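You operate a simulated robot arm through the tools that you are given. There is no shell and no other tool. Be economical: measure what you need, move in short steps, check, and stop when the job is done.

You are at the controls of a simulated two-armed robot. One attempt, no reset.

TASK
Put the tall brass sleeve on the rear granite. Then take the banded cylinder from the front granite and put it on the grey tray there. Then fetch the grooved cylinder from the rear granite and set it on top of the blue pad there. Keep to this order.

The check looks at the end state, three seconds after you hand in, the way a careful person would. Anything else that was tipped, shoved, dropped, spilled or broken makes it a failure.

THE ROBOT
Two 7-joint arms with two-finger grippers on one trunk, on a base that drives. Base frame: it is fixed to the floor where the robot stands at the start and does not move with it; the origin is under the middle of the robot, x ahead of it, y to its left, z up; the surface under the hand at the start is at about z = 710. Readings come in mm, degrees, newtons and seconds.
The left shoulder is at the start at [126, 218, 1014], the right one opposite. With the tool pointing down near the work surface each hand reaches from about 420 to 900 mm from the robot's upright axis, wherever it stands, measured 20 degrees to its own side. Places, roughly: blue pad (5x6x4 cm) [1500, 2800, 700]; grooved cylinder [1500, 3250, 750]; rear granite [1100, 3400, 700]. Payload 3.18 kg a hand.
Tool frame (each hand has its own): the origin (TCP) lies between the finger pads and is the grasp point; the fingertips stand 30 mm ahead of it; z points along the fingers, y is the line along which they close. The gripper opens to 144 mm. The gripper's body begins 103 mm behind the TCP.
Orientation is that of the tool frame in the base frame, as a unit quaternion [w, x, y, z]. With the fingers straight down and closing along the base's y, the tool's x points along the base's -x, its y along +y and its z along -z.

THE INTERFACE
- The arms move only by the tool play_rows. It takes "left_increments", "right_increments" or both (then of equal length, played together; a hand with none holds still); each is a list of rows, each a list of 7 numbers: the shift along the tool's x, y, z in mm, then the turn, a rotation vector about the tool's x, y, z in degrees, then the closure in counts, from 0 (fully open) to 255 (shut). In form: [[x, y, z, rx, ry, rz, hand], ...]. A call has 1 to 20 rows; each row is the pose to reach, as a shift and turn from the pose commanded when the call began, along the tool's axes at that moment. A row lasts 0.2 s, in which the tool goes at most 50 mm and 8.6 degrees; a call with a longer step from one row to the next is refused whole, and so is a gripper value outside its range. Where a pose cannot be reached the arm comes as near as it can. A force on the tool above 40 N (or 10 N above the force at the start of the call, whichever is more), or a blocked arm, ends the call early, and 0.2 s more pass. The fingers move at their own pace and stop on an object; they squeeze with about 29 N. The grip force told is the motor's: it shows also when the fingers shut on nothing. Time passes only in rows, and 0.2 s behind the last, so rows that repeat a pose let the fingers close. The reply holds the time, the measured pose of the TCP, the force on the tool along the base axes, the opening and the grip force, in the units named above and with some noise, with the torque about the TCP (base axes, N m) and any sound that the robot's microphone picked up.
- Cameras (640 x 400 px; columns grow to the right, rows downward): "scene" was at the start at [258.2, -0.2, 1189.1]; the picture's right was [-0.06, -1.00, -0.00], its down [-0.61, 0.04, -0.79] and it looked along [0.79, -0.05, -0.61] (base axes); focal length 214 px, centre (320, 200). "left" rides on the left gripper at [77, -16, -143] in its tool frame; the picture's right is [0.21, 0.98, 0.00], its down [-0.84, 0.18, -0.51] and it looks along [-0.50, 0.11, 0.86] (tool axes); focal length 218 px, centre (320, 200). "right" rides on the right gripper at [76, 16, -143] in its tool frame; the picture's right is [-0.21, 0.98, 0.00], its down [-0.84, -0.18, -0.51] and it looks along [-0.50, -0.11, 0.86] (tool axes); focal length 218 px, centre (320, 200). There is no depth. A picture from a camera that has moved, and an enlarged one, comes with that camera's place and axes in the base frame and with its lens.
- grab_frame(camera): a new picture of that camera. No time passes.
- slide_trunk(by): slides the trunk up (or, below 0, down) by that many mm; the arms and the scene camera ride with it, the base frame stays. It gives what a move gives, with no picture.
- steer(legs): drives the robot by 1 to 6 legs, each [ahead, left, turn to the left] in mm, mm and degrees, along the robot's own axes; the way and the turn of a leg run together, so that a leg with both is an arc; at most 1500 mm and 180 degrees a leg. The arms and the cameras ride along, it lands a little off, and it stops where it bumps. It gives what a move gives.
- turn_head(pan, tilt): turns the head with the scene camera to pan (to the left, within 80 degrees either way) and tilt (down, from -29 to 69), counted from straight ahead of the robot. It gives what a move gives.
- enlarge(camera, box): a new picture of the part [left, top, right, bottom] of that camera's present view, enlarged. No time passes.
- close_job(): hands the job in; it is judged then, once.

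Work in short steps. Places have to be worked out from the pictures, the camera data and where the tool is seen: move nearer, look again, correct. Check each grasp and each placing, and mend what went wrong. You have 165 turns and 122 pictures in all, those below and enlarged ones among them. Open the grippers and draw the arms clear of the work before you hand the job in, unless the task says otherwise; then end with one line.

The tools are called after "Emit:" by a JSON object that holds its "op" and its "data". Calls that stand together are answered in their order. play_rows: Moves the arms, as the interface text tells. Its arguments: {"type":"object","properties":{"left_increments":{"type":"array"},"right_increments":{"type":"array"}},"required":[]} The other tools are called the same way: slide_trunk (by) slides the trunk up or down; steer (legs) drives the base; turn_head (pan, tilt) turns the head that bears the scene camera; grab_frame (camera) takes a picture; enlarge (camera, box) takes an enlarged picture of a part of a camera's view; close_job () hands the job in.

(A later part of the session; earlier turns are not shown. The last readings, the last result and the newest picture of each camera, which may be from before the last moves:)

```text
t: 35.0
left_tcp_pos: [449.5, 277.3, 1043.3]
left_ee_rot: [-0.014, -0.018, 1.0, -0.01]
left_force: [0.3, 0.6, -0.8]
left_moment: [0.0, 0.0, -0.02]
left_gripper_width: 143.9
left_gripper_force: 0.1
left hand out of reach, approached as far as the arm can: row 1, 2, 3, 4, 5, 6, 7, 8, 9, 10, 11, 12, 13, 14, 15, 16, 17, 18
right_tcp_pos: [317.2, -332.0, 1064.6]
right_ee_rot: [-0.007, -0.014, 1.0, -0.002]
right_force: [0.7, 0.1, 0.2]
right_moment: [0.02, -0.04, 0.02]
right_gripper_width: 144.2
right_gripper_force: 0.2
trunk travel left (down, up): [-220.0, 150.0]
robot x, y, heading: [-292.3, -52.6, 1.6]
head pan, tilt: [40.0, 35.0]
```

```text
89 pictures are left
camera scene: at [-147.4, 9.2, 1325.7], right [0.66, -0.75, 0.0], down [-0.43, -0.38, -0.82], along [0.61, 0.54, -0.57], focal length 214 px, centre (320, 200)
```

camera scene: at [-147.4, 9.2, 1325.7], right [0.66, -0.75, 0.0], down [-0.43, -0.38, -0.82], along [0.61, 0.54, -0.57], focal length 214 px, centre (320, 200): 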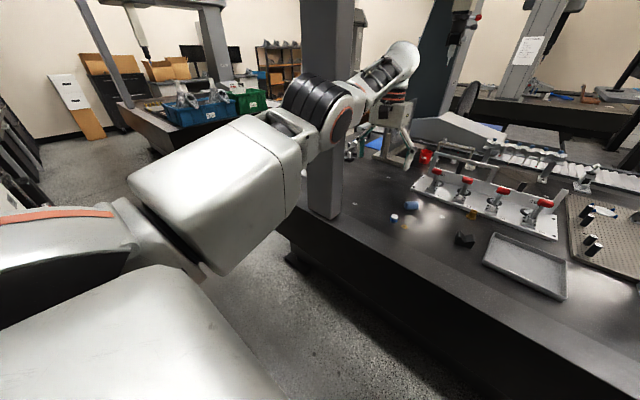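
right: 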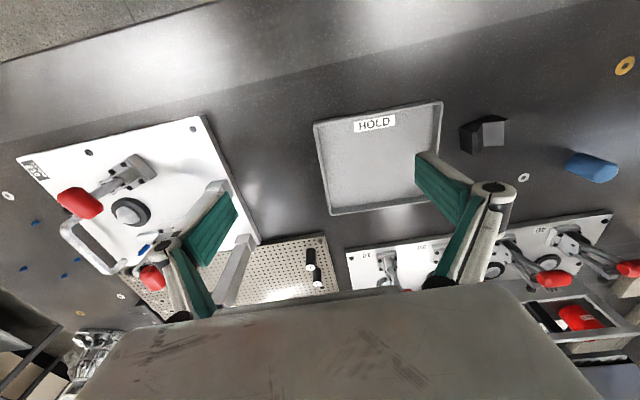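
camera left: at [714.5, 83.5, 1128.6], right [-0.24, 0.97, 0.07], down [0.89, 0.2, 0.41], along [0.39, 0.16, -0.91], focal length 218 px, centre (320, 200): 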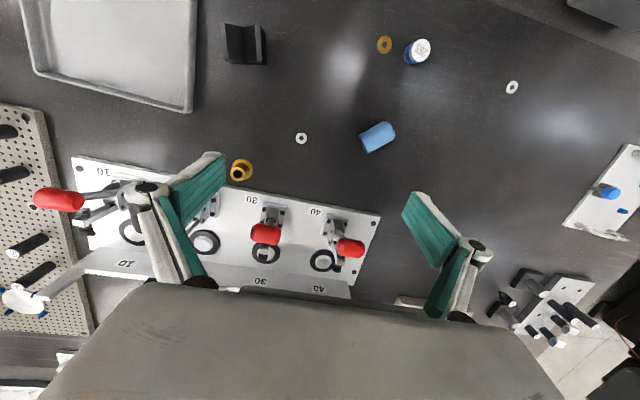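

The arm is actually straight and the pull-back direction is singular. I try a diagonal chord, moving right and back together.

Emit:
{"op": "play_rows", "data": {"left_increments": [[15, -45, 0, 0, 0, 0, 0], [35, -90, 0, 0, 0, 0, 0], [55, -135, 0, 0, 0, 0, 0], [75, -180, 0, 0, 0, 0, 0], [100, -220, 0, 0, 0, 0, 0], [130, -255, 0, 0, 0, 0, 0], [160, -290, 0, 0, 0, 0, 0], [160, -290, 0, 0, 0, 0, 0]]}}

Emit:
{"op": "play_rows", "data": {"left_increments": [[20, 0, 45, 0, 0, 0, 0], [40, 0, 90, 0, 0, 0, 0], [60, 0, 130, 0, 0, 0, 0], [80, 0, 160, 0, 0, 0, 0], [80, 0, 160, 0, 0, 0, 0]]}}

```text
t: 36.6
left_tcp_pos: [422.1, 59.3, 1092.2]
left_ee_rot: [-0.02, -0.095, 0.993, -0.068]
left_force: [-0.5, 0.9, -0.6]
left_moment: [0.0, -0.05, 0.02]
left_gripper_width: 144.1
left_gripper_force: 0.0
left hand out of reach, approached as far as the arm can: row 1, 2, 3, 4, 5, 6, 7
right_tcp_pos: [317.0, -331.5, 1064.9]
right_ee_rot: [-0.003, -0.014, 1.0, -0.002]
right_force: [0.0, -0.2, 0.6]
right_moment: [-0.02, -0.02, -0.02]
right_gripper_width: 144.1
right_gripper_force: 0.0
trunk travel left (down, up): [-220.0, 150.0]
robot x, y, heading: [-292.5, -51.6, 1.6]
head pan, tilt: [40.0, 35.0]
stopped in row 7 (left hand): the arm was blocked; the commanded pose is now the measured one
```

```text
t: 37.5
left_tcp_pos: [430.9, -15.6, 980.0]
left_ee_rot: [-0.051, -0.101, 0.982, -0.149]
left_force: [-0.1, -0.4, 0.0]
left_moment: [-0.08, -0.01, 0.01]
left_gripper_width: 143.9
left_gripper_force: 0.1
left hand out of reach, approached as far as the arm can: row 1, 2, 3, 4
right_tcp_pos: [316.9, -330.7, 1065.9]
right_ee_rot: [-0.006, -0.014, 1.0, -0.003]
right_force: [-0.3, -0.6, 0.2]
right_moment: [-0.08, 0.0, 0.0]
right_gripper_width: 144.1
right_gripper_force: 0.0
trunk travel left (down, up): [-220.0, 150.0]
robot x, y, heading: [-291.7, -52.3, 1.5]
head pan, tilt: [40.0, 35.0]
stopped in row 4 (left hand): the arm was blocked; the commanded pose is now the measured one
```

I look at the arm again to find what is blocking it.

Emit:
{"op": "turn_head", "data": {"pan": 30, "tilt": 20}}

Emit:
{"op": "grab_frame", "data": {"camera": "scene"}}

Emit:
{"op": "grab_frame", "data": {"camera": "right"}}

```text
t: 38.3
left_tcp_pos: [430.5, -17.0, 980.5]
left_ee_rot: [-0.05, -0.101, 0.983, -0.148]
left_force: [0.3, 0.0, -0.3]
left_moment: [0.0, 0.0, -0.02]
left_gripper_width: 143.9
left_gripper_force: 0.2
right_tcp_pos: [316.1, -332.3, 1064.9]
right_ee_rot: [-0.005, -0.015, 1.0, -0.002]
right_force: [0.5, 0.0, -0.8]
right_moment: [0.02, 0.01, 0.0]
right_gripper_width: 143.9
right_gripper_force: 0.1
trunk travel left (down, up): [-220.0, 150.0]
robot x, y, heading: [-291.4, -55.1, 1.6]
head pan, tilt: [30.0, 20.0]
```

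```text
88 pictures are left
camera scene: at [-134.6, -0.3, 1349.7], right [0.52, -0.85, 0.0], down [-0.29, -0.18, -0.94], along [0.8, 0.49, -0.34], focal length 214 px, centre (320, 200)
```

scene: 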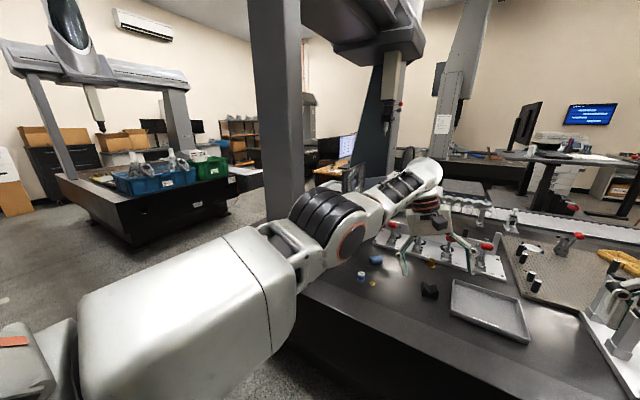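

```text
87 pictures are left
camera right: at [240.9, -317.4, 1207.2], right [0.18, 0.98, -0.01], down [0.85, -0.15, 0.5], along [0.49, -0.1, -0.87], focal length 218 px, centre (320, 200)
```

right: 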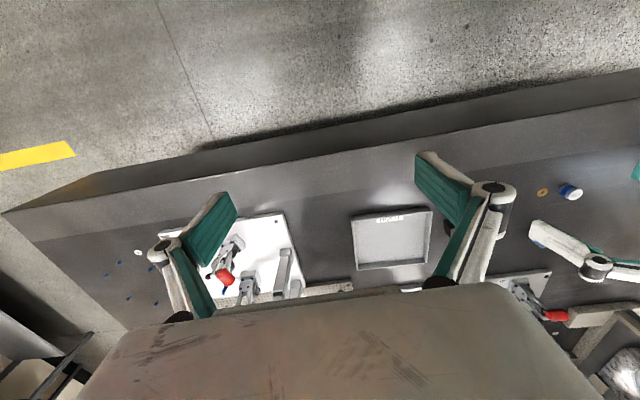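

The arm is straight with nothing visible touching it. I back out further for free room, then swing the arm down and in.

Emit:
{"op": "steer", "data": {"legs": [[-350, 0, 0]]}}

Emit:
{"op": "play_rows", "data": {"left_increments": [[0, 0, 45, 0, 0, 0, 0], [10, 0, 90, 0, 0, 0, 0], [20, 0, 135, 0, 0, 0, 0], [40, 0, 180, 0, 0, 0, 0], [60, 0, 220, 0, 0, 0, 0], [90, 0, 255, 0, 0, 0, 0], [90, 0, 255, 0, 0, 0, 0]]}}

```text
t: 39.6
left_tcp_pos: [381.5, -26.1, 980.8]
left_ee_rot: [-0.05, -0.096, 0.983, -0.149]
left_force: [1.5, 1.5, -0.6]
left_moment: [-0.01, 0.03, 0.01]
left_gripper_width: 144.0
left_gripper_force: 0.1
right_tcp_pos: [263.6, -342.3, 1064.4]
right_ee_rot: [-0.005, -0.008, 1.0, -0.001]
right_force: [0.6, 0.5, 0.7]
right_moment: [0.0, 0.04, -0.02]
right_gripper_width: 144.1
right_gripper_force: 0.0
trunk travel left (down, up): [-220.0, 150.0]
robot x, y, heading: [-342.9, -54.8, 1.2]
head pan, tilt: [30.0, 20.0]
stopped in leg 1: the robot was blocked; the commanded pose is now the measured one
```

```text
t: 41.4
left_tcp_pos: [360.7, -133.6, 795.9]
left_ee_rot: [-0.102, -0.185, 0.926, -0.312]
left_force: [-0.1, -0.2, 0.8]
left_moment: [0.0, 0.02, -0.02]
left_gripper_width: 144.0
left_gripper_force: 0.0
left hand out of reach, approached as far as the arm can: row 2, 3, 4, 5, 6, 7
right_tcp_pos: [262.5, -342.4, 1065.6]
right_ee_rot: [-0.004, -0.008, 1.0, -0.002]
right_force: [0.1, 0.9, -0.5]
right_moment: [-0.02, -0.04, 0.01]
right_gripper_width: 143.9
right_gripper_force: 0.0
trunk travel left (down, up): [-220.0, 150.0]
robot x, y, heading: [-338.6, -60.9, 0.8]
head pan, tilt: [30.0, 20.0]
stopped in row 7 (left hand): the arm was blocked; the commanded pose is now the measured one
```

The base met something behind it. I check the arm's shape now.

Emit:
{"op": "turn_head", "data": {"pan": 25, "tilt": 45}}

Emit:
{"op": "grab_frame", "data": {"camera": "scene"}}

```text
t: 42.3
left_tcp_pos: [359.7, -132.8, 796.4]
left_ee_rot: [-0.102, -0.185, 0.927, -0.312]
left_force: [0.0, 0.7, 0.1]
left_moment: [0.0, 0.0, -0.01]
left_gripper_width: 144.2
left_gripper_force: 0.1
right_tcp_pos: [263.3, -343.0, 1065.7]
right_ee_rot: [-0.004, -0.009, 1.0, -0.002]
right_force: [0.0, -0.6, 0.1]
right_moment: [-0.02, 0.01, 0.0]
right_gripper_width: 144.0
right_gripper_force: 0.1
trunk travel left (down, up): [-220.0, 150.0]
robot x, y, heading: [-345.9, -56.7, 1.1]
head pan, tilt: [25.0, 45.0]
```

```text
86 pictures are left
camera scene: at [-191.7, -18.3, 1311.2], right [0.44, -0.9, 0.0], down [-0.64, -0.31, -0.71], along [0.64, 0.31, -0.71], focal length 214 px, centre (320, 200)
```

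scene: 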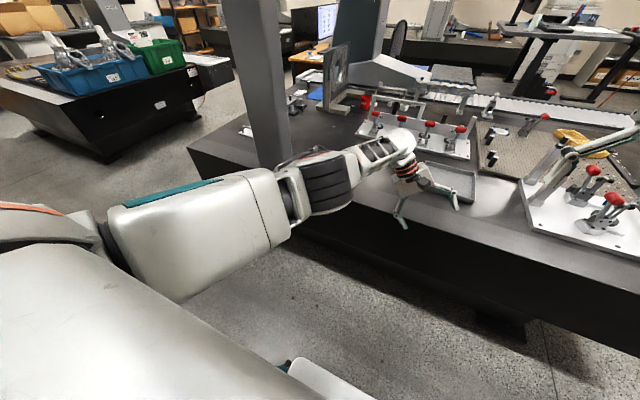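

I test whether the arm can still extend outward from here, to learn which limit it sits on.

Emit:
{"op": "play_rows", "data": {"left_increments": [[-21, -18, 8, 0, 0, 0, 0], [-42, -37, 17, 0, 0, 0, 0], [-42, -37, 17, 0, 0, 0, 0], [-42, -37, 17, 0, 0, 0, 0]]}}

```text
t: 43.3
left_tcp_pos: [360.8, -141.4, 801.0]
left_ee_rot: [-0.102, -0.187, 0.926, -0.312]
left_force: [-0.5, -0.5, -0.7]
left_moment: [0.02, 0.01, -0.01]
left_gripper_width: 144.2
left_gripper_force: 0.0
left hand out of reach, approached as far as the arm can: row 1, 2, 3, 4
right_tcp_pos: [263.4, -342.2, 1065.9]
right_ee_rot: [-0.005, -0.009, 1.0, -0.001]
right_force: [-0.5, -0.4, 0.1]
right_moment: [0.01, 0.02, -0.02]
right_gripper_width: 143.9
right_gripper_force: 0.0
trunk travel left (down, up): [-220.0, 150.0]
robot x, y, heading: [-343.0, -58.9, 1.1]
head pan, tilt: [25.0, 45.0]
```

It is at full stretch. I now command a strong diagonal move inward (up, left, back) together with straightening the tool.

Emit:
{"op": "play_rows", "data": {"left_increments": [[15, 15, -33, -4, -1.3, 2.4, 0], [31, 30, -65, -8, -2.6, 4.8, 0], [46, 45, -98, -12, -4, 7.2, 0], [62, 60, -130, -16, -5.3, 9.6, 0], [77, 74, -163, -20, -6.6, 12, 0], [93, 89, -195, -24, -8, 14.4, 0], [108, 104, -228, -28, -9.3, 16.8, 0], [124, 119, -260, -32, -10.6, 19.2, 0], [139, 134, -293, -36.6, -11.9, 21.6, 0], [139, 134, -293, -36.6, -11.9, 21.6, 0], [139, 134, -293, -36.6, -11.9, 21.6, 0]]}}

Emit:
{"op": "grab_frame", "data": {"camera": "scene"}}

```text
t: 45.7
left_tcp_pos: [380.1, 40.5, 1046.5]
left_ee_rot: [-0.002, 0.0, 1.0, 0.0]
left_force: [-1.0, -0.3, 0.7]
left_moment: [0.03, 0.02, -0.02]
left_gripper_width: 143.9
left_gripper_force: 0.1
left hand out of reach, approached as far as the arm can: row 1, 2, 3, 4, 5, 6, 7, 8, 9, 10, 11
right_tcp_pos: [262.0, -343.7, 1066.1]
right_ee_rot: [-0.004, -0.009, 1.0, -0.002]
right_force: [0.2, -0.8, 0.0]
right_moment: [0.02, -0.03, 0.05]
right_gripper_width: 144.1
right_gripper_force: 0.1
trunk travel left (down, up): [-220.0, 150.0]
robot x, y, heading: [-342.1, -53.3, 0.9]
head pan, tilt: [25.0, 45.0]
```

```text
85 pictures are left
camera scene: at [-192.0, -18.5, 1311.2], right [0.44, -0.9, 0.0], down [-0.64, -0.31, -0.71], along [0.64, 0.31, -0.71], focal length 214 px, centre (320, 200)
```

scene: 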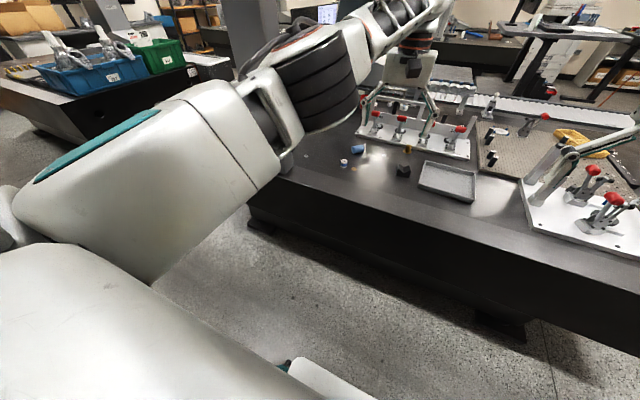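

I stretch fully once more and then go inward the other way (down and right), so the elbow may fold on its natural side.

Emit:
{"op": "play_rows", "data": {"left_increments": [[-36, -8, -16, 0, 0, 0, 0], [-72, -16, -32, 0, 0, 0, 0], [-72, -16, -32, 0, 0, 0, 0], [-47, -27, 3, 0, 0, 0, 0], [-21, -37, 38, 0, 0, 0, 0], [4, -48, 72, 0, 0, 0, 0], [29, -58, 107, 0, 0, 0, 0], [54, -69, 142, 0, 0, 0, 0], [80, -79, 177, 0, 0, 0, 0], [105, -90, 211, 0, 0, 0, 0], [130, -100, 246, 0, 0, 0, 0], [130, -100, 246, 0, 0, 0, 0], [130, -100, 246, 0, 0, 0, 0]]}}

Emit:
{"op": "grab_frame", "data": {"camera": "scene"}}

```text
t: 48.5
left_tcp_pos: [371.9, -32.7, 791.9]
left_ee_rot: [0.009, -0.01, 1.0, 0.002]
left_force: [-0.2, -0.5, 0.7]
left_moment: [0.0, 0.02, -0.02]
left_gripper_width: 144.1
left_gripper_force: 0.0
left hand out of reach, approached as far as the arm can: row 1, 2, 3, 4, 5, 6, 7, 8, 9, 10, 11, 12, 13
right_tcp_pos: [262.8, -341.6, 1065.3]
right_ee_rot: [-0.004, -0.008, 1.0, -0.002]
right_force: [0.0, -0.7, 0.4]
right_moment: [0.01, 0.0, 0.01]
right_gripper_width: 144.0
right_gripper_force: 0.0
trunk travel left (down, up): [-220.0, 150.0]
robot x, y, heading: [-343.0, -57.5, 1.1]
head pan, tilt: [25.0, 45.0]
```

```text
84 pictures are left
camera scene: at [-192.0, -18.5, 1311.2], right [0.44, -0.9, 0.0], down [-0.64, -0.31, -0.71], along [0.64, 0.31, -0.71], focal length 214 px, centre (320, 200)
```

scene: 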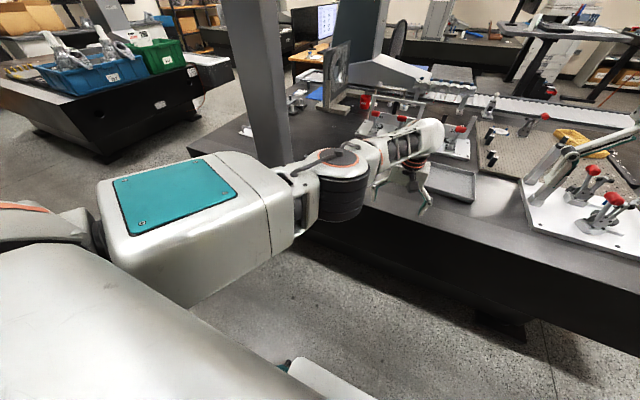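

The arm has rolled with the elbow hinge vertical, so folding should move the hand to the right. I move right first, then inward.

Emit:
{"op": "play_rows", "data": {"left_increments": [[20, -36, 0, 0, 0, 0, 0], [45, -70, 0, 0, 0, 0, 0], [75, -95, 0, 0, 0, 0, 0], [112, -90, 0, 0, 0, 0, 0], [150, -80, 0, 0, 0, 0, 0], [190, -65, 0, 0, 0, 0, 0], [190, -65, 0, 0, 0, 0, 0]]}}

Emit:
{"op": "grab_frame", "data": {"camera": "scene"}}

```text
t: 50.1
left_tcp_pos: [170.2, -115.4, 778.1]
left_ee_rot: [-0.002, 0.0, 1.0, 0.0]
left_force: [-0.6, -0.6, -0.5]
left_moment: [0.01, -0.01, 0.0]
left_gripper_width: 144.2
left_gripper_force: 0.3
right_tcp_pos: [263.6, -342.4, 1065.4]
right_ee_rot: [-0.005, -0.009, 1.0, -0.003]
right_force: [-0.7, 0.1, -0.7]
right_moment: [0.01, 0.02, 0.0]
right_gripper_width: 143.9
right_gripper_force: 0.0
trunk travel left (down, up): [-220.0, 150.0]
robot x, y, heading: [-343.6, -55.0, 0.9]
head pan, tilt: [25.0, 45.0]
```

```text
83 pictures are left
camera scene: at [-191.3, -18.7, 1311.0], right [0.44, -0.9, 0.0], down [-0.64, -0.31, -0.71], along [0.64, 0.31, -0.71], focal length 214 px, centre (320, 200)
```

scene: 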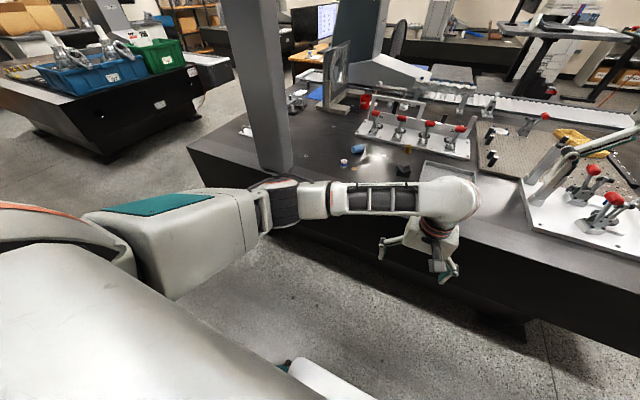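

The elbow folded correctly. I bring the left hand to a compact carrying pose like the start one.

Emit:
{"op": "play_rows", "data": {"left_increments": [[10, 10, -40, 0, 0, 0, 0], [20, 20, -80, 0, 0, 0, 0], [35, 40, -120, 0, 0, 0, 0], [55, 65, -155, 0, 0, 0, 0], [75, 90, -185, 0, 0, 0, 0], [100, 115, -205, 0, 0, 0, 0], [125, 140, -220, 0, 0, 0, 0], [143, 158, -220, 0, 0, 0, 0], [143, 158, -220, 0, 0, 0, 0]]}}

Emit:
{"op": "turn_head", "data": {"pan": 0, "tilt": 45}}

Emit:
{"op": "grab_frame", "data": {"camera": "scene"}}

```text
t: 52.1
left_tcp_pos: [27.0, 41.7, 1002.3]
left_ee_rot: [-0.001, -0.001, 1.0, 0.0]
left_force: [0.3, 0.6, 0.2]
left_moment: [0.01, 0.01, 0.02]
left_gripper_width: 144.2
left_gripper_force: 0.0
right_tcp_pos: [262.5, -342.9, 1065.3]
right_ee_rot: [-0.003, -0.008, 1.0, -0.002]
right_force: [-0.1, -0.2, 0.3]
right_moment: [-0.01, 0.02, 0.02]
right_gripper_width: 144.0
right_gripper_force: 0.0
trunk travel left (down, up): [-220.0, 150.0]
robot x, y, heading: [-346.4, -58.5, 0.9]
head pan, tilt: [25.0, 45.0]
```

```text
t: 53.0
left_tcp_pos: [26.7, 42.4, 1003.0]
left_ee_rot: [-0.002, 0.0, 1.0, 0.0]
left_force: [-0.2, -0.5, 0.5]
left_moment: [0.03, 0.04, 0.0]
left_gripper_width: 144.0
left_gripper_force: 0.1
right_tcp_pos: [262.6, -342.3, 1065.2]
right_ee_rot: [-0.005, -0.009, 1.0, -0.002]
right_force: [-0.1, -0.1, -0.3]
right_moment: [0.0, 0.0, -0.02]
right_gripper_width: 144.0
right_gripper_force: 0.0
trunk travel left (down, up): [-220.0, 150.0]
robot x, y, heading: [-341.0, -57.0, 1.1]
head pan, tilt: [0.0, 45.0]
```

```text
82 pictures are left
camera scene: at [-183.5, -52.5, 1311.1], right [0.02, -1.0, 0.0], down [-0.71, -0.01, -0.71], along [0.71, 0.01, -0.71], focal length 214 px, centre (320, 200)
```

scene: 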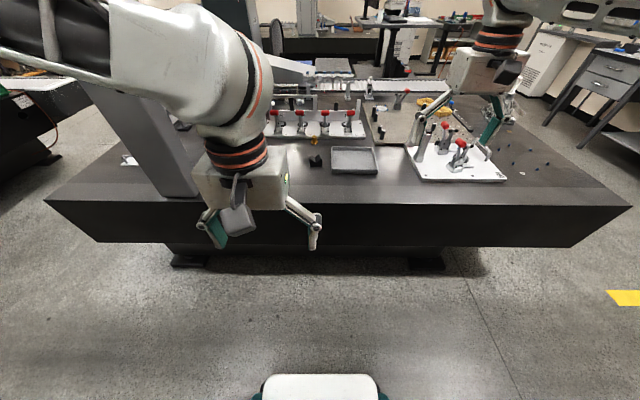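

The table and column are clear to see. I try to shift right here at the back, so that the left arm will have room beside the column.

Emit:
{"op": "steer", "data": {"legs": [[0, -150, 0]]}}

```text
t: 54.9
left_tcp_pos: [30.0, -107.9, 1002.4]
left_ee_rot: [-0.001, -0.001, 1.0, 0.001]
left_force: [0.5, -0.1, -0.2]
left_moment: [0.05, 0.0, 0.01]
left_gripper_width: 143.8
left_gripper_force: 0.0
right_tcp_pos: [266.4, -491.9, 1065.7]
right_ee_rot: [-0.005, -0.009, 1.0, -0.001]
right_force: [0.2, -0.3, -0.2]
right_moment: [0.02, 0.01, 0.0]
right_gripper_width: 143.9
right_gripper_force: 0.1
trunk travel left (down, up): [-220.0, 150.0]
robot x, y, heading: [-339.4, -204.4, 1.0]
head pan, tilt: [0.0, 45.0]
```

That worked. I drive ahead to about x = 50.

Emit:
{"op": "steer", "data": {"legs": [[390, 0, 0]]}}

Emit:
{"op": "grab_frame", "data": {"camera": "scene"}}

```text
t: 57.4
left_tcp_pos: [423.8, -100.1, 1001.3]
left_ee_rot: [-0.002, -0.001, 1.0, -0.001]
left_force: [0.7, -0.2, -0.5]
left_moment: [0.0, 0.04, 0.01]
left_gripper_width: 144.0
left_gripper_force: 0.1
right_tcp_pos: [660.2, -483.2, 1065.0]
right_ee_rot: [-0.004, -0.01, 1.0, -0.002]
right_force: [0.6, -0.3, -0.5]
right_moment: [-0.02, 0.05, 0.01]
right_gripper_width: 144.1
right_gripper_force: 0.1
trunk travel left (down, up): [-220.0, 150.0]
robot x, y, heading: [54.1, -201.0, 1.2]
head pan, tilt: [0.0, 45.0]
```

```text
81 pictures are left
camera scene: at [212.8, -194.7, 1311.1], right [0.02, -1.0, 0.0], down [-0.71, -0.01, -0.71], along [0.71, 0.01, -0.71], focal length 214 px, centre (320, 200)
```

scene: 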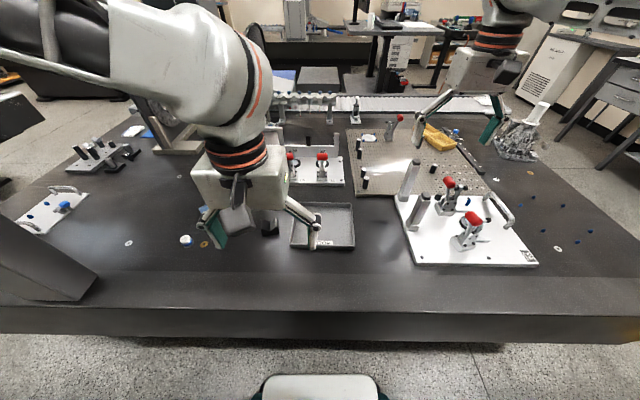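

Good placing. I lower the trunk by 100 and bring the left hand to just short of the brass sleeve.

Emit:
{"op": "slide_trunk", "data": {"by": -100}}

Emit:
{"op": "play_rows", "data": {"left_increments": [[-40, 11, 0, 0, 0, 0, 0], [-80, 22, 0, 0, 0, 0, 0], [-120, 33, 0, 0, 0, 0, 0], [-160, 44, 0, 0, 0, 0, 0], [-200, 55, 0, 0, 0, 0, 0], [-240, 66, 10, 0, 0, 0, 0], [-280, 77, 20, 0, 0, 0, 0], [-320, 88, 40, 0, 0, 0, 60], [-350, 102, 50, 0, 0, 0, 140], [-350, 102, 50, 0, 0, 0, 140]]}}

Emit:
{"op": "grab_frame", "data": {"camera": "left"}}

```text
t: 58.7
left_tcp_pos: [421.4, -100.4, 903.9]
left_ee_rot: [0.001, -0.002, 1.0, 0.0]
left_force: [-0.3, 0.3, 0.5]
left_moment: [0.0, -0.02, 0.0]
left_gripper_width: 144.2
left_gripper_force: 0.0
right_tcp_pos: [658.2, -483.2, 968.3]
right_ee_rot: [-0.001, -0.01, 1.0, -0.001]
right_force: [0.0, 0.2, 0.2]
right_moment: [0.01, -0.06, -0.01]
right_gripper_width: 144.0
right_gripper_force: 0.2
trunk travel left (down, up): [-120.0, 250.0]
robot x, y, heading: [51.2, -199.1, 1.1]
head pan, tilt: [0.0, 45.0]
```

```text
t: 60.9
left_tcp_pos: [772.8, 3.7, 852.0]
left_ee_rot: [-0.001, 0.0, 1.0, 0.0]
left_force: [-0.3, 0.6, 1.2]
left_moment: [0.03, -0.03, 0.0]
left_gripper_width: 64.9
left_gripper_force: 0.1
right_tcp_pos: [657.8, -484.6, 966.8]
right_ee_rot: [-0.004, -0.01, 1.0, -0.002]
right_force: [-0.8, 0.0, -0.1]
right_moment: [-0.01, 0.0, -0.03]
right_gripper_width: 144.3
right_gripper_force: 0.1
trunk travel left (down, up): [-120.0, 250.0]
robot x, y, heading: [55.3, -201.9, 1.3]
head pan, tilt: [0.0, 45.0]
```

```text
80 pictures are left
camera left: at [695.5, -14.3, 995.3], right [-0.21, 0.98, 0.0], down [0.84, 0.18, 0.51], along [0.49, 0.11, -0.86], focal length 218 px, centre (320, 200)
```

left: 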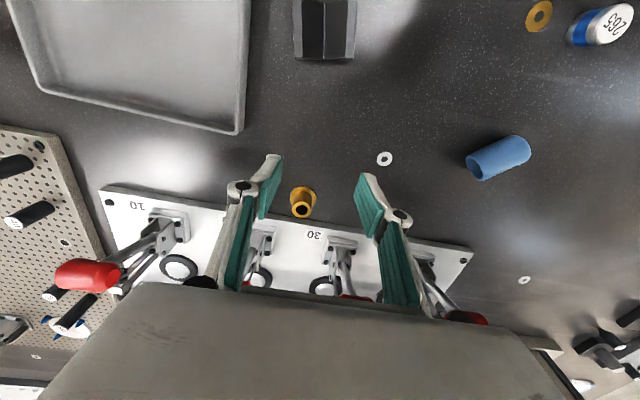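

The sleeve now stands at about (853, -3), a bit farther than before. To stay well inside reach I drive 60 mm ahead first.

Emit:
{"op": "steer", "data": {"legs": [[60, 0, 0]]}}

Emit:
{"op": "grab_frame", "data": {"camera": "left"}}

```text
t: 61.9
left_tcp_pos: [830.0, 3.4, 848.6]
left_ee_rot: [-0.002, -0.001, 1.0, 0.0]
left_force: [-0.6, -0.2, -0.5]
left_moment: [0.02, -0.03, -0.02]
left_gripper_width: 65.1
left_gripper_force: 0.0
right_tcp_pos: [718.3, -481.9, 964.5]
right_ee_rot: [-0.005, -0.01, 1.0, -0.001]
right_force: [1.1, -0.3, -0.3]
right_moment: [-0.01, 0.04, -0.04]
right_gripper_width: 143.8
right_gripper_force: 0.1
trunk travel left (down, up): [-120.0, 250.0]
robot x, y, heading: [107.4, -196.4, 1.3]
head pan, tilt: [0.0, 45.0]
```

```text
79 pictures are left
camera left: at [754.9, -12.9, 992.9], right [-0.21, 0.98, 0.0], down [0.84, 0.18, 0.5], along [0.49, 0.11, -0.86], focal length 218 px, centre (320, 200)
```

left: 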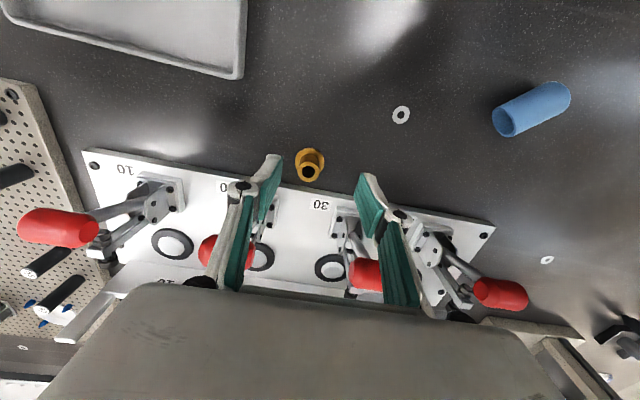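

The sleeve's centre is at (857, -4). I align above it and go down to z = 753.

Emit:
{"op": "play_rows", "data": {"left_increments": [[-27, -7, 0, 0, 0, 0, 140], [-27, -7, 35, 0, 0, 0, 140], [-27, -7, 70, 0, 0, 0, 140], [-27, -7, 96, 0, 0, 0, 140], [-27, -7, 96, 0, 0, 0, 140]]}}

Emit:
{"op": "grab_frame", "data": {"camera": "left"}}

```text
t: 63.1
left_tcp_pos: [857.5, -2.8, 753.7]
left_ee_rot: [-0.001, -0.002, 1.0, 0.0]
left_force: [-0.1, 0.2, 0.2]
left_moment: [0.01, -0.02, -0.03]
left_gripper_width: 64.9
left_gripper_force: 0.1
right_tcp_pos: [717.4, -482.3, 965.9]
right_ee_rot: [-0.004, -0.01, 1.0, -0.002]
right_force: [-0.1, -0.4, -0.3]
right_moment: [-0.01, 0.0, 0.06]
right_gripper_width: 144.1
right_gripper_force: 0.0
trunk travel left (down, up): [-120.0, 250.0]
robot x, y, heading: [112.4, -196.5, 1.3]
head pan, tilt: [0.0, 45.0]
```

```text
78 pictures are left
camera left: at [780.5, -19.8, 898.4], right [-0.21, 0.98, 0.0], down [0.84, 0.18, 0.51], along [0.49, 0.11, -0.86], focal length 218 px, centre (320, 200)
```

left: 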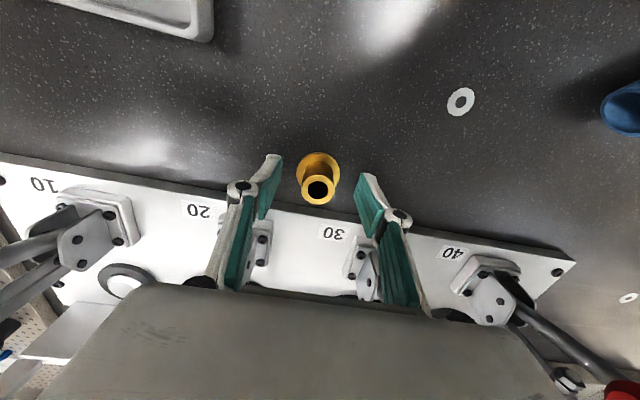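

The sleeve's bore lies right at the grasp point. I close.

Emit:
{"op": "play_rows", "data": {"left_increments": [[0, 0, 0, 0, 0, 0, 200], [0, 0, 0, 0, 0, 0, 255], [0, 0, 0, 0, 0, 0, 255], [0, 0, 0, 0, 0, 0, 255]]}}

Emit:
{"op": "play_rows", "data": {"left_increments": [[0, 0, -20, 0, 0, 0, 255], [0, 0, -60, 0, 0, 0, 255], [0, 0, -100, 0, 0, 0, 255], [0, 0, -140, 0, 0, 0, 255]]}}

Emit:
{"op": "grab_frame", "data": {"camera": "left"}}

```text
t: 64.1
left_tcp_pos: [857.4, -1.7, 754.5]
left_ee_rot: [-0.001, -0.002, 1.0, -0.001]
left_force: [-0.2, 0.1, -0.3]
left_moment: [0.0, 0.02, 0.01]
left_gripper_width: 26.2
left_gripper_force: 29.3
right_tcp_pos: [717.7, -482.0, 965.5]
right_ee_rot: [-0.005, -0.01, 1.0, -0.001]
right_force: [0.0, 0.3, -0.2]
right_moment: [-0.02, -0.01, -0.03]
right_gripper_width: 144.0
right_gripper_force: 0.1
trunk travel left (down, up): [-120.0, 250.0]
robot x, y, heading: [112.0, -196.9, 1.1]
head pan, tilt: [0.0, 45.0]
```

```text
t: 65.1
left_tcp_pos: [857.8, -4.6, 896.3]
left_ee_rot: [-0.001, -0.002, 1.0, 0.0]
left_force: [0.0, -0.3, 0.3]
left_moment: [0.01, -0.05, 0.01]
left_gripper_width: 0.0
left_gripper_force: 29.4
right_tcp_pos: [717.0, -482.1, 966.3]
right_ee_rot: [-0.003, -0.009, 1.0, -0.002]
right_force: [0.0, -0.3, 0.1]
right_moment: [0.01, -0.02, 0.0]
right_gripper_width: 144.1
right_gripper_force: 0.0
trunk travel left (down, up): [-120.0, 250.0]
robot x, y, heading: [108.5, -198.4, 0.9]
head pan, tilt: [0.0, 45.0]
```

```text
77 pictures are left
camera left: at [780.1, -21.4, 1039.8], right [-0.21, 0.98, 0.0], down [0.84, 0.18, 0.51], along [0.49, 0.11, -0.86], focal length 218 px, centre (320, 200)
```

left: 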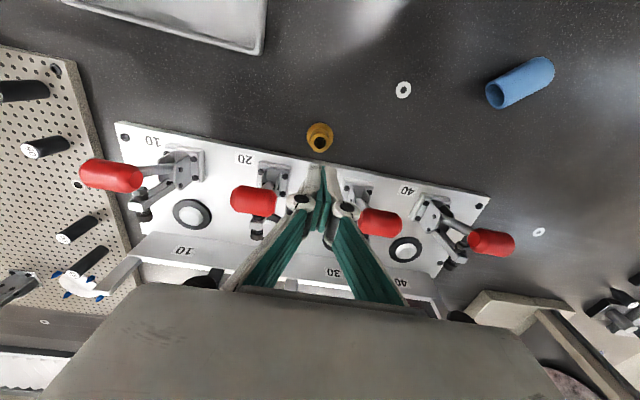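

The sleeve slipped out and still stands. I open, go back down a bit deeper (z = 748), close, and inspect before lifting.

Emit:
{"op": "play_rows", "data": {"left_increments": [[0, 1, 0, 0, 0, 0, 140], [0, 1, 40, 0, 0, 0, 140], [0, 1, 80, 0, 0, 0, 140], [0, 1, 120, 0, 0, 0, 140], [0, 1, 149, 0, 0, 0, 140], [0, 1, 149, 0, 0, 0, 140]]}}

Emit:
{"op": "enlarge", "data": {"camera": "left", "box": [220, 120, 420, 260]}}

Emit:
{"op": "turn_head", "data": {"pan": 12, "tilt": 38}}

Emit:
{"op": "enlarge", "data": {"camera": "scene", "box": [220, 100, 420, 225]}}

```text
t: 66.5
left_tcp_pos: [857.7, -3.7, 744.3]
left_ee_rot: [-0.002, -0.001, 1.0, 0.0]
left_force: [-3.5, 0.6, -1.2]
left_moment: [0.06, -0.34, -0.19]
left_gripper_width: 65.1
left_gripper_force: 0.0
right_tcp_pos: [716.9, -482.6, 965.6]
right_ee_rot: [-0.004, -0.009, 1.0, -0.001]
right_force: [0.7, -0.3, -0.2]
right_moment: [0.0, -0.02, -0.02]
right_gripper_width: 144.0
right_gripper_force: 0.0
trunk travel left (down, up): [-120.0, 250.0]
robot x, y, heading: [112.1, -195.7, 1.1]
head pan, tilt: [0.0, 45.0]
```

```text
2.86 times, centred on (320, 190) of left
camera zoom: at [781.0, -20.0, 888.6], right [-0.21, 0.98, 0.0], down [0.84, 0.18, 0.5], along [0.49, 0.11, -0.86], focal length 624 px, centre (320, 229)
```

zoom: 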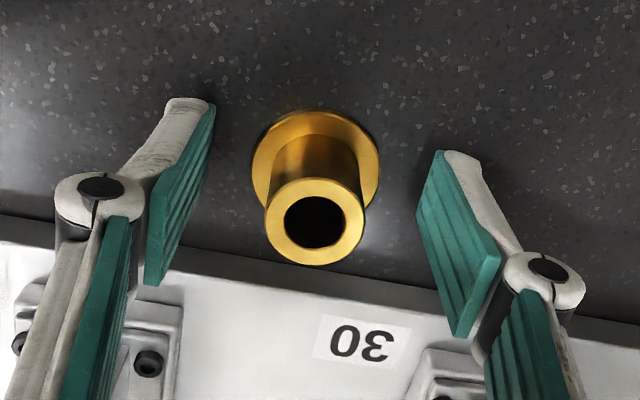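

```text
t: 67.2
left_tcp_pos: [858.0, -3.4, 745.2]
left_ee_rot: [-0.001, -0.001, 1.0, 0.0]
left_force: [-4.7, 0.5, -1.8]
left_moment: [0.05, -0.38, -0.22]
left_gripper_width: 65.1
left_gripper_force: 0.0
right_tcp_pos: [717.3, -481.6, 966.1]
right_ee_rot: [-0.004, -0.009, 1.0, -0.002]
right_force: [-1.1, -0.3, 0.7]
right_moment: [0.01, -0.02, 0.0]
right_gripper_width: 143.9
right_gripper_force: 0.1
trunk travel left (down, up): [-120.0, 250.0]
robot x, y, heading: [111.4, -196.6, 1.2]
head pan, tilt: [12.0, 38.0]
```

```text
3.20 times, centred on (320, 162) of scene
camera zoom: at [369.1, -173.4, 1209.3], right [0.23, -0.97, 0.0], down [-0.6, -0.14, -0.79], along [0.77, 0.18, -0.62], focal length 686 px, centre (320, 320)
```

zoom: 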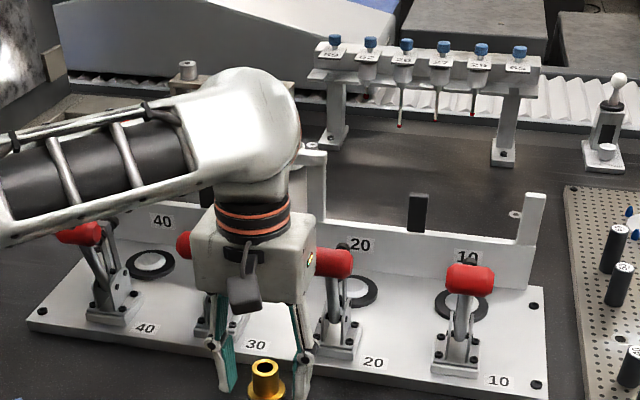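

A light side force shows the body just touching a clamp lever, so I rise to z = 750, where no force showed. Then I close and lift slowly by 10 mm.

Emit:
{"op": "play_rows", "data": {"left_increments": [[1, 0, -5, 0, 0, 0, 140], [1, 0, -5, 0, 0, 0, 200], [1, 0, -5, 0, 0, 0, 255], [1, 0, -5, 0, 0, 0, 255], [1, 0, -5, 0, 0, 0, 255], [1, 0, -5, 0, 0, 0, 255]]}}

Emit:
{"op": "enlarge", "data": {"camera": "left", "box": [220, 120, 420, 260]}}

Emit:
{"op": "play_rows", "data": {"left_increments": [[0, 0, -3, 0, 0, 0, 255], [0, 0, -6, 0, 0, 0, 255], [0, 0, -10, 0, 0, 0, 255]]}}

Emit:
{"op": "enlarge", "data": {"camera": "left", "box": [220, 120, 420, 260]}}

```text
t: 68.6
left_tcp_pos: [855.8, -3.3, 751.4]
left_ee_rot: [-0.001, -0.001, 1.0, 0.001]
left_force: [2.0, -0.9, 3.8]
left_moment: [-0.03, -0.14, 0.01]
left_gripper_width: 25.8
left_gripper_force: 28.9
right_tcp_pos: [717.0, -481.9, 966.9]
right_ee_rot: [-0.005, -0.009, 1.0, -0.001]
right_force: [-0.2, -0.4, -0.2]
right_moment: [-0.02, -0.01, -0.02]
right_gripper_width: 143.8
right_gripper_force: 0.1
trunk travel left (down, up): [-120.0, 250.0]
robot x, y, heading: [107.9, -194.8, 1.0]
head pan, tilt: [12.0, 38.0]
```

```text
2.86 times, centred on (320, 190) of left
camera zoom: at [780.2, -20.2, 894.6], right [-0.21, 0.98, 0.0], down [0.84, 0.18, 0.51], along [0.49, 0.11, -0.86], focal length 624 px, centre (320, 229)
```

zoom: 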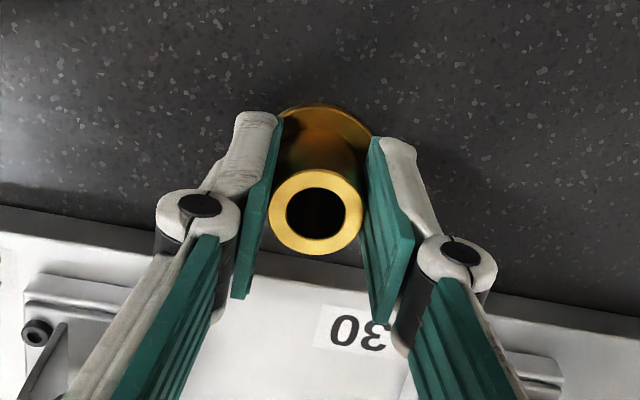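

```text
t: 69.4
left_tcp_pos: [854.7, -2.0, 758.9]
left_ee_rot: [-0.001, -0.002, 1.0, 0.0]
left_force: [0.2, 0.0, -0.6]
left_moment: [-0.02, 0.01, -0.01]
left_gripper_width: 26.1
left_gripper_force: 28.1
right_tcp_pos: [718.2, -482.4, 965.9]
right_ee_rot: [-0.004, -0.01, 1.0, -0.001]
right_force: [-0.1, 0.3, -1.2]
right_moment: [0.0, 0.01, 0.03]
right_gripper_width: 144.1
right_gripper_force: 0.2
trunk travel left (down, up): [-120.0, 250.0]
robot x, y, heading: [109.9, -200.7, 1.0]
head pan, tilt: [12.0, 38.0]
```

```text
2.86 times, centred on (320, 190) of left
camera zoom: at [779.9, -19.2, 903.2], right [-0.21, 0.98, 0.0], down [0.84, 0.18, 0.5], along [0.49, 0.11, -0.86], focal length 624 px, centre (320, 229)
```

zoom: 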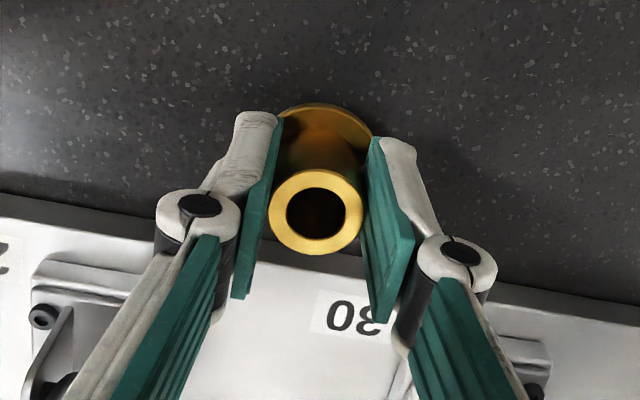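

The sleeve now rides with the fingers. I lift on gently.

Emit:
{"op": "play_rows", "data": {"left_increments": [[0, 0, -8, 0, 0, 0, 255], [0, 0, -18, 0, 0, 0, 255], [2, 0, -30, 0, 0, 0, 255], [4, 0, -45, 0, 0, 0, 255], [6, 0, -60, 0, 0, 0, 255], [8, 0, -75, 0, 0, 0, 255], [10, 0, -90, 0, 0, 0, 255], [15, 0, -110, 0, 0, 0, 255], [20, 0, -130, 0, 0, 0, 255], [25, 0, -145, 0, 0, 0, 255]]}}

Emit:
{"op": "enlarge", "data": {"camera": "left", "box": [220, 100, 420, 240]}}

```text
t: 71.6
left_tcp_pos: [830.2, -0.5, 905.9]
left_ee_rot: [0.0, -0.002, 1.0, 0.0]
left_force: [0.1, 0.7, -1.2]
left_moment: [0.0, 0.01, -0.02]
left_gripper_width: 25.8
left_gripper_force: 29.3
right_tcp_pos: [717.4, -482.2, 966.2]
right_ee_rot: [-0.005, -0.011, 1.0, -0.002]
right_force: [0.7, -0.6, 0.7]
right_moment: [-0.01, 0.01, 0.01]
right_gripper_width: 144.1
right_gripper_force: 0.1
trunk travel left (down, up): [-120.0, 250.0]
robot x, y, heading: [107.9, -198.9, 1.2]
head pan, tilt: [12.0, 38.0]
```

```text
2.86 times, centred on (320, 170) of left
camera zoom: at [754.0, -18.0, 1050.4], right [-0.21, 0.98, 0.0], down [0.84, 0.18, 0.51], along [0.49, 0.11, -0.86], focal length 624 px, centre (320, 286)
```

zoom: 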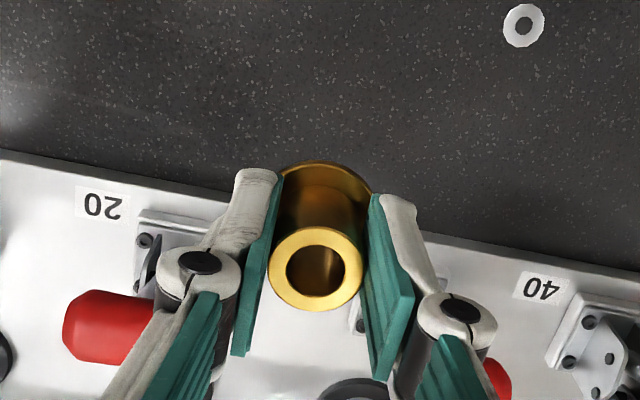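

The sleeve is held firmly (bottom about 41 mm below the TCP). I tuck the left hand in for the drive and pull the right hand in as well.

Emit:
{"op": "play_rows", "data": {"left_increments": [[36, -9, -10, 0, 0, 0, 255], [72, -18, -20, 0, 0, 0, 255], [108, -27, -30, 0, 0, 0, 255], [144, -36, -40, 0, 0, 0, 255], [180, -45, -45, 0, 0, 0, 255], [216, -54, -45, 0, 0, 0, 255], [252, -63, -45, 0, 0, 0, 255], [288, -72, -45, 0, 0, 0, 255], [322, -80, -45, 0, 0, 0, 255], [322, -80, -45, 0, 0, 0, 255]], "right_increments": [[20, 15, 0, 0, 0, 0, 0], [40, 30, 0, 0, 0, 0, 0], [60, 45, 0, 0, 0, 0, 0], [80, 60, 0, 0, 0, 0, 0], [100, 75, 0, 0, 0, 0, 0], [120, 90, 0, 0, 0, 0, 0], [140, 100, 0, 0, 0, 0, 0], [160, 105, 0, 0, 0, 0, 0], [180, 110, 0, 0, 0, 0, 0], [180, 110, 0, 0, 0, 0, 0]]}}

Emit:
{"op": "steer", "data": {"legs": [[-410, 0, 0]]}}

Emit:
{"op": "turn_head", "data": {"pan": 75, "tilt": 20}}

Emit:
{"op": "grab_frame", "data": {"camera": "scene"}}

```text
t: 73.8
left_tcp_pos: [510.2, -85.1, 950.3]
left_ee_rot: [-0.003, -0.002, 1.0, 0.0]
left_force: [-0.2, -0.3, -1.5]
left_moment: [-0.03, -0.01, 0.0]
left_gripper_width: 25.8
left_gripper_force: 28.7
right_tcp_pos: [535.8, -375.4, 964.6]
right_ee_rot: [-0.005, -0.01, 1.0, -0.002]
right_force: [0.0, 0.0, -0.4]
right_moment: [0.03, -0.03, 0.01]
right_gripper_width: 144.1
right_gripper_force: 0.0
trunk travel left (down, up): [-120.0, 250.0]
robot x, y, heading: [109.6, -198.6, 1.0]
head pan, tilt: [12.0, 38.0]
```

```text
t: 76.3
left_tcp_pos: [105.6, -94.9, 951.0]
left_ee_rot: [-0.002, 0.004, 1.0, -0.001]
left_force: [0.6, 0.0, -1.1]
left_moment: [-0.02, 0.02, 0.0]
left_gripper_width: 25.8
left_gripper_force: 28.9
right_tcp_pos: [128.7, -384.5, 966.9]
right_ee_rot: [-0.005, -0.005, 1.0, -0.001]
right_force: [-0.2, 1.1, -0.2]
right_moment: [-0.01, 0.0, -0.01]
right_gripper_width: 144.2
right_gripper_force: 0.1
trunk travel left (down, up): [-120.0, 250.0]
robot x, y, heading: [-296.5, -204.5, 0.7]
head pan, tilt: [12.0, 38.0]
```

```text
t: 77.7
left_tcp_pos: [106.2, -93.4, 950.6]
left_ee_rot: [-0.002, 0.004, 1.0, 0.001]
left_force: [1.7, -0.2, -1.3]
left_moment: [0.04, 0.0, 0.02]
left_gripper_width: 26.0
left_gripper_force: 29.0
right_tcp_pos: [128.7, -384.6, 966.1]
right_ee_rot: [-0.004, -0.005, 1.0, -0.002]
right_force: [0.5, 0.7, -0.4]
right_moment: [-0.02, 0.0, -0.02]
right_gripper_width: 144.3
right_gripper_force: 0.1
trunk travel left (down, up): [-120.0, 250.0]
robot x, y, heading: [-294.5, -200.2, 0.6]
head pan, tilt: [75.0, 20.0]
```

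```text
71 pictures are left
camera scene: at [-96.5, -110.5, 1237.7], right [0.97, -0.25, 0.0], down [-0.09, -0.33, -0.94], along [0.23, 0.91, -0.34], focal length 214 px, centre (320, 200)
```

scene: 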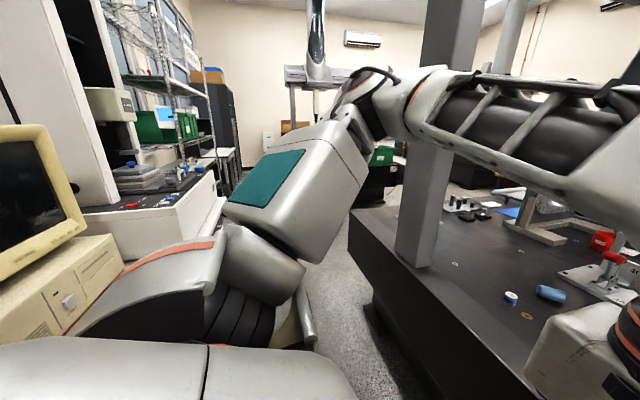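

The aisle on the left runs between the white bench (x about -450) and the table (x about 400). I keep facing the table and slide left at about x = -185, then look.

Emit:
{"op": "steer", "data": {"legs": [[110, 0, -0.6], [0, 900, 0]]}}

Emit:
{"op": "turn_head", "data": {"pan": 60, "tilt": 20}}

Emit:
{"op": "grab_frame", "data": {"camera": "scene"}}

```text
t: 84.8
left_tcp_pos: [214.6, 642.4, 950.9]
left_ee_rot: [-0.001, 0.001, 1.0, 0.001]
left_force: [0.4, -0.1, -1.0]
left_moment: [-0.01, 0.0, 0.0]
left_gripper_width: 26.0
left_gripper_force: 29.1
right_tcp_pos: [239.2, 350.8, 964.7]
right_ee_rot: [-0.004, -0.006, 1.0, -0.002]
right_force: [-0.2, -0.4, -0.1]
right_moment: [0.0, 0.02, 0.02]
right_gripper_width: 144.0
right_gripper_force: 0.1
trunk travel left (down, up): [-120.0, 250.0]
robot x, y, heading: [-191.1, 530.9, 0.6]
head pan, tilt: [75.0, 20.0]
stopped in leg 2: the robot was blocked; the commanded pose is now the measured one
```

```text
t: 85.6
left_tcp_pos: [213.7, 643.1, 950.7]
left_ee_rot: [-0.002, 0.0, 1.0, -0.001]
left_force: [1.2, -0.6, -1.2]
left_moment: [0.01, 0.0, 0.03]
left_gripper_width: 26.0
left_gripper_force: 28.5
right_tcp_pos: [238.2, 351.9, 965.2]
right_ee_rot: [-0.005, -0.007, 1.0, -0.002]
right_force: [-0.2, 0.3, 0.3]
right_moment: [0.01, -0.01, 0.02]
right_gripper_width: 144.0
right_gripper_force: 0.0
trunk travel left (down, up): [-120.0, 250.0]
robot x, y, heading: [-189.5, 529.7, 1.1]
head pan, tilt: [60.0, 20.0]
```

```text
70 pictures are left
camera scene: at [34.3, 616.7, 1237.7], right [0.87, -0.49, 0.0], down [-0.17, -0.3, -0.94], along [0.46, 0.82, -0.34], focal length 214 px, centre (320, 200)
```

scene: 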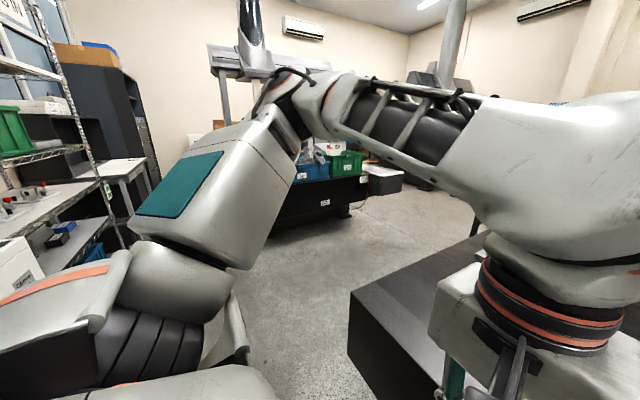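

The base is blocked on its left rear by the bench. I pull the hands back a little, go ahead 60 mm and slide left again; the column's front face is at x about 425.

Emit:
{"op": "play_rows", "data": {"right_increments": [[20, -10, 0, 0, 0, 0, 0], [40, -20, 0, 0, 0, 0, 0], [40, -20, 0, 0, 0, 0, 0]]}}

Emit:
{"op": "steer", "data": {"legs": [[65, 0, 0], [0, 300, 0]]}}

```text
t: 86.4
left_tcp_pos: [215.5, 643.5, 950.7]
left_ee_rot: [-0.002, 0.002, 1.0, -0.001]
left_force: [0.0, -0.3, -0.8]
left_moment: [-0.02, -0.02, 0.0]
left_gripper_width: 25.9
left_gripper_force: 29.6
right_tcp_pos: [196.5, 331.5, 965.8]
right_ee_rot: [-0.004, -0.007, 1.0, -0.002]
right_force: [-0.6, 0.6, 0.9]
right_moment: [0.02, 0.02, -0.03]
right_gripper_width: 144.2
right_gripper_force: 0.1
trunk travel left (down, up): [-120.0, 250.0]
robot x, y, heading: [-185.9, 529.7, 0.7]
head pan, tilt: [60.0, 20.0]
```

```text
t: 90.2
left_tcp_pos: [273.4, 945.8, 951.0]
left_ee_rot: [-0.002, -0.003, 1.0, 0.0]
left_force: [0.3, 0.1, -1.5]
left_moment: [-0.01, -0.02, -0.02]
left_gripper_width: 26.0
left_gripper_force: 29.0
right_tcp_pos: [257.8, 632.3, 967.0]
right_ee_rot: [-0.005, -0.011, 1.0, -0.003]
right_force: [-0.4, 0.9, 0.2]
right_moment: [-0.01, 0.01, 0.01]
right_gripper_width: 144.0
right_gripper_force: 0.2
trunk travel left (down, up): [-120.0, 250.0]
robot x, y, heading: [-130.2, 830.5, 1.3]
head pan, tilt: [60.0, 20.0]
```

That works. I slide left another 550 mm and look at the rear area.

Emit:
{"op": "steer", "data": {"legs": [[0, 550, 0]]}}

Emit:
{"op": "turn_head", "data": {"pan": 45, "tilt": 20}}

Emit:
{"op": "grab_frame", "data": {"camera": "scene"}}

```text
t: 95.3
left_tcp_pos: [263.4, 1471.2, 951.7]
left_ee_rot: [-0.002, -0.001, 1.0, -0.001]
left_force: [1.0, 0.0, -1.9]
left_moment: [-0.01, 0.03, 0.01]
left_gripper_width: 25.7
left_gripper_force: 29.2
right_tcp_pos: [247.7, 1160.5, 967.5]
right_ee_rot: [-0.005, -0.01, 1.0, -0.002]
right_force: [0.0, 0.3, 1.5]
right_moment: [0.03, 0.0, 0.04]
right_gripper_width: 143.9
right_gripper_force: 0.0
trunk travel left (down, up): [-120.0, 250.0]
robot x, y, heading: [-138.8, 1359.2, 1.2]
head pan, tilt: [60.0, 20.0]
```

```text
t: 96.1
left_tcp_pos: [263.1, 1470.9, 950.6]
left_ee_rot: [-0.002, -0.001, 1.0, 0.001]
left_force: [-0.5, -0.8, -1.3]
left_moment: [-0.01, 0.03, -0.01]
left_gripper_width: 25.9
left_gripper_force: 28.9
right_tcp_pos: [247.2, 1160.3, 966.8]
right_ee_rot: [-0.005, -0.01, 1.0, -0.003]
right_force: [0.3, 0.3, -0.8]
right_moment: [-0.01, 0.0, 0.01]
right_gripper_width: 144.1
right_gripper_force: 0.0
trunk travel left (down, up): [-120.0, 250.0]
robot x, y, heading: [-132.0, 1357.9, 0.9]
head pan, tilt: [45.0, 20.0]
```

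```text
69 pictures are left
camera scene: at [102.7, 1429.9, 1237.7], right [0.72, -0.69, 0.0], down [-0.24, -0.25, -0.94], along [0.65, 0.68, -0.34], focal length 214 px, centre (320, 200)
```

scene: 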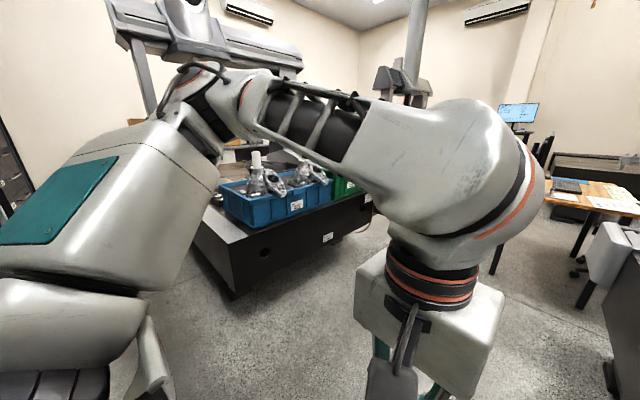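

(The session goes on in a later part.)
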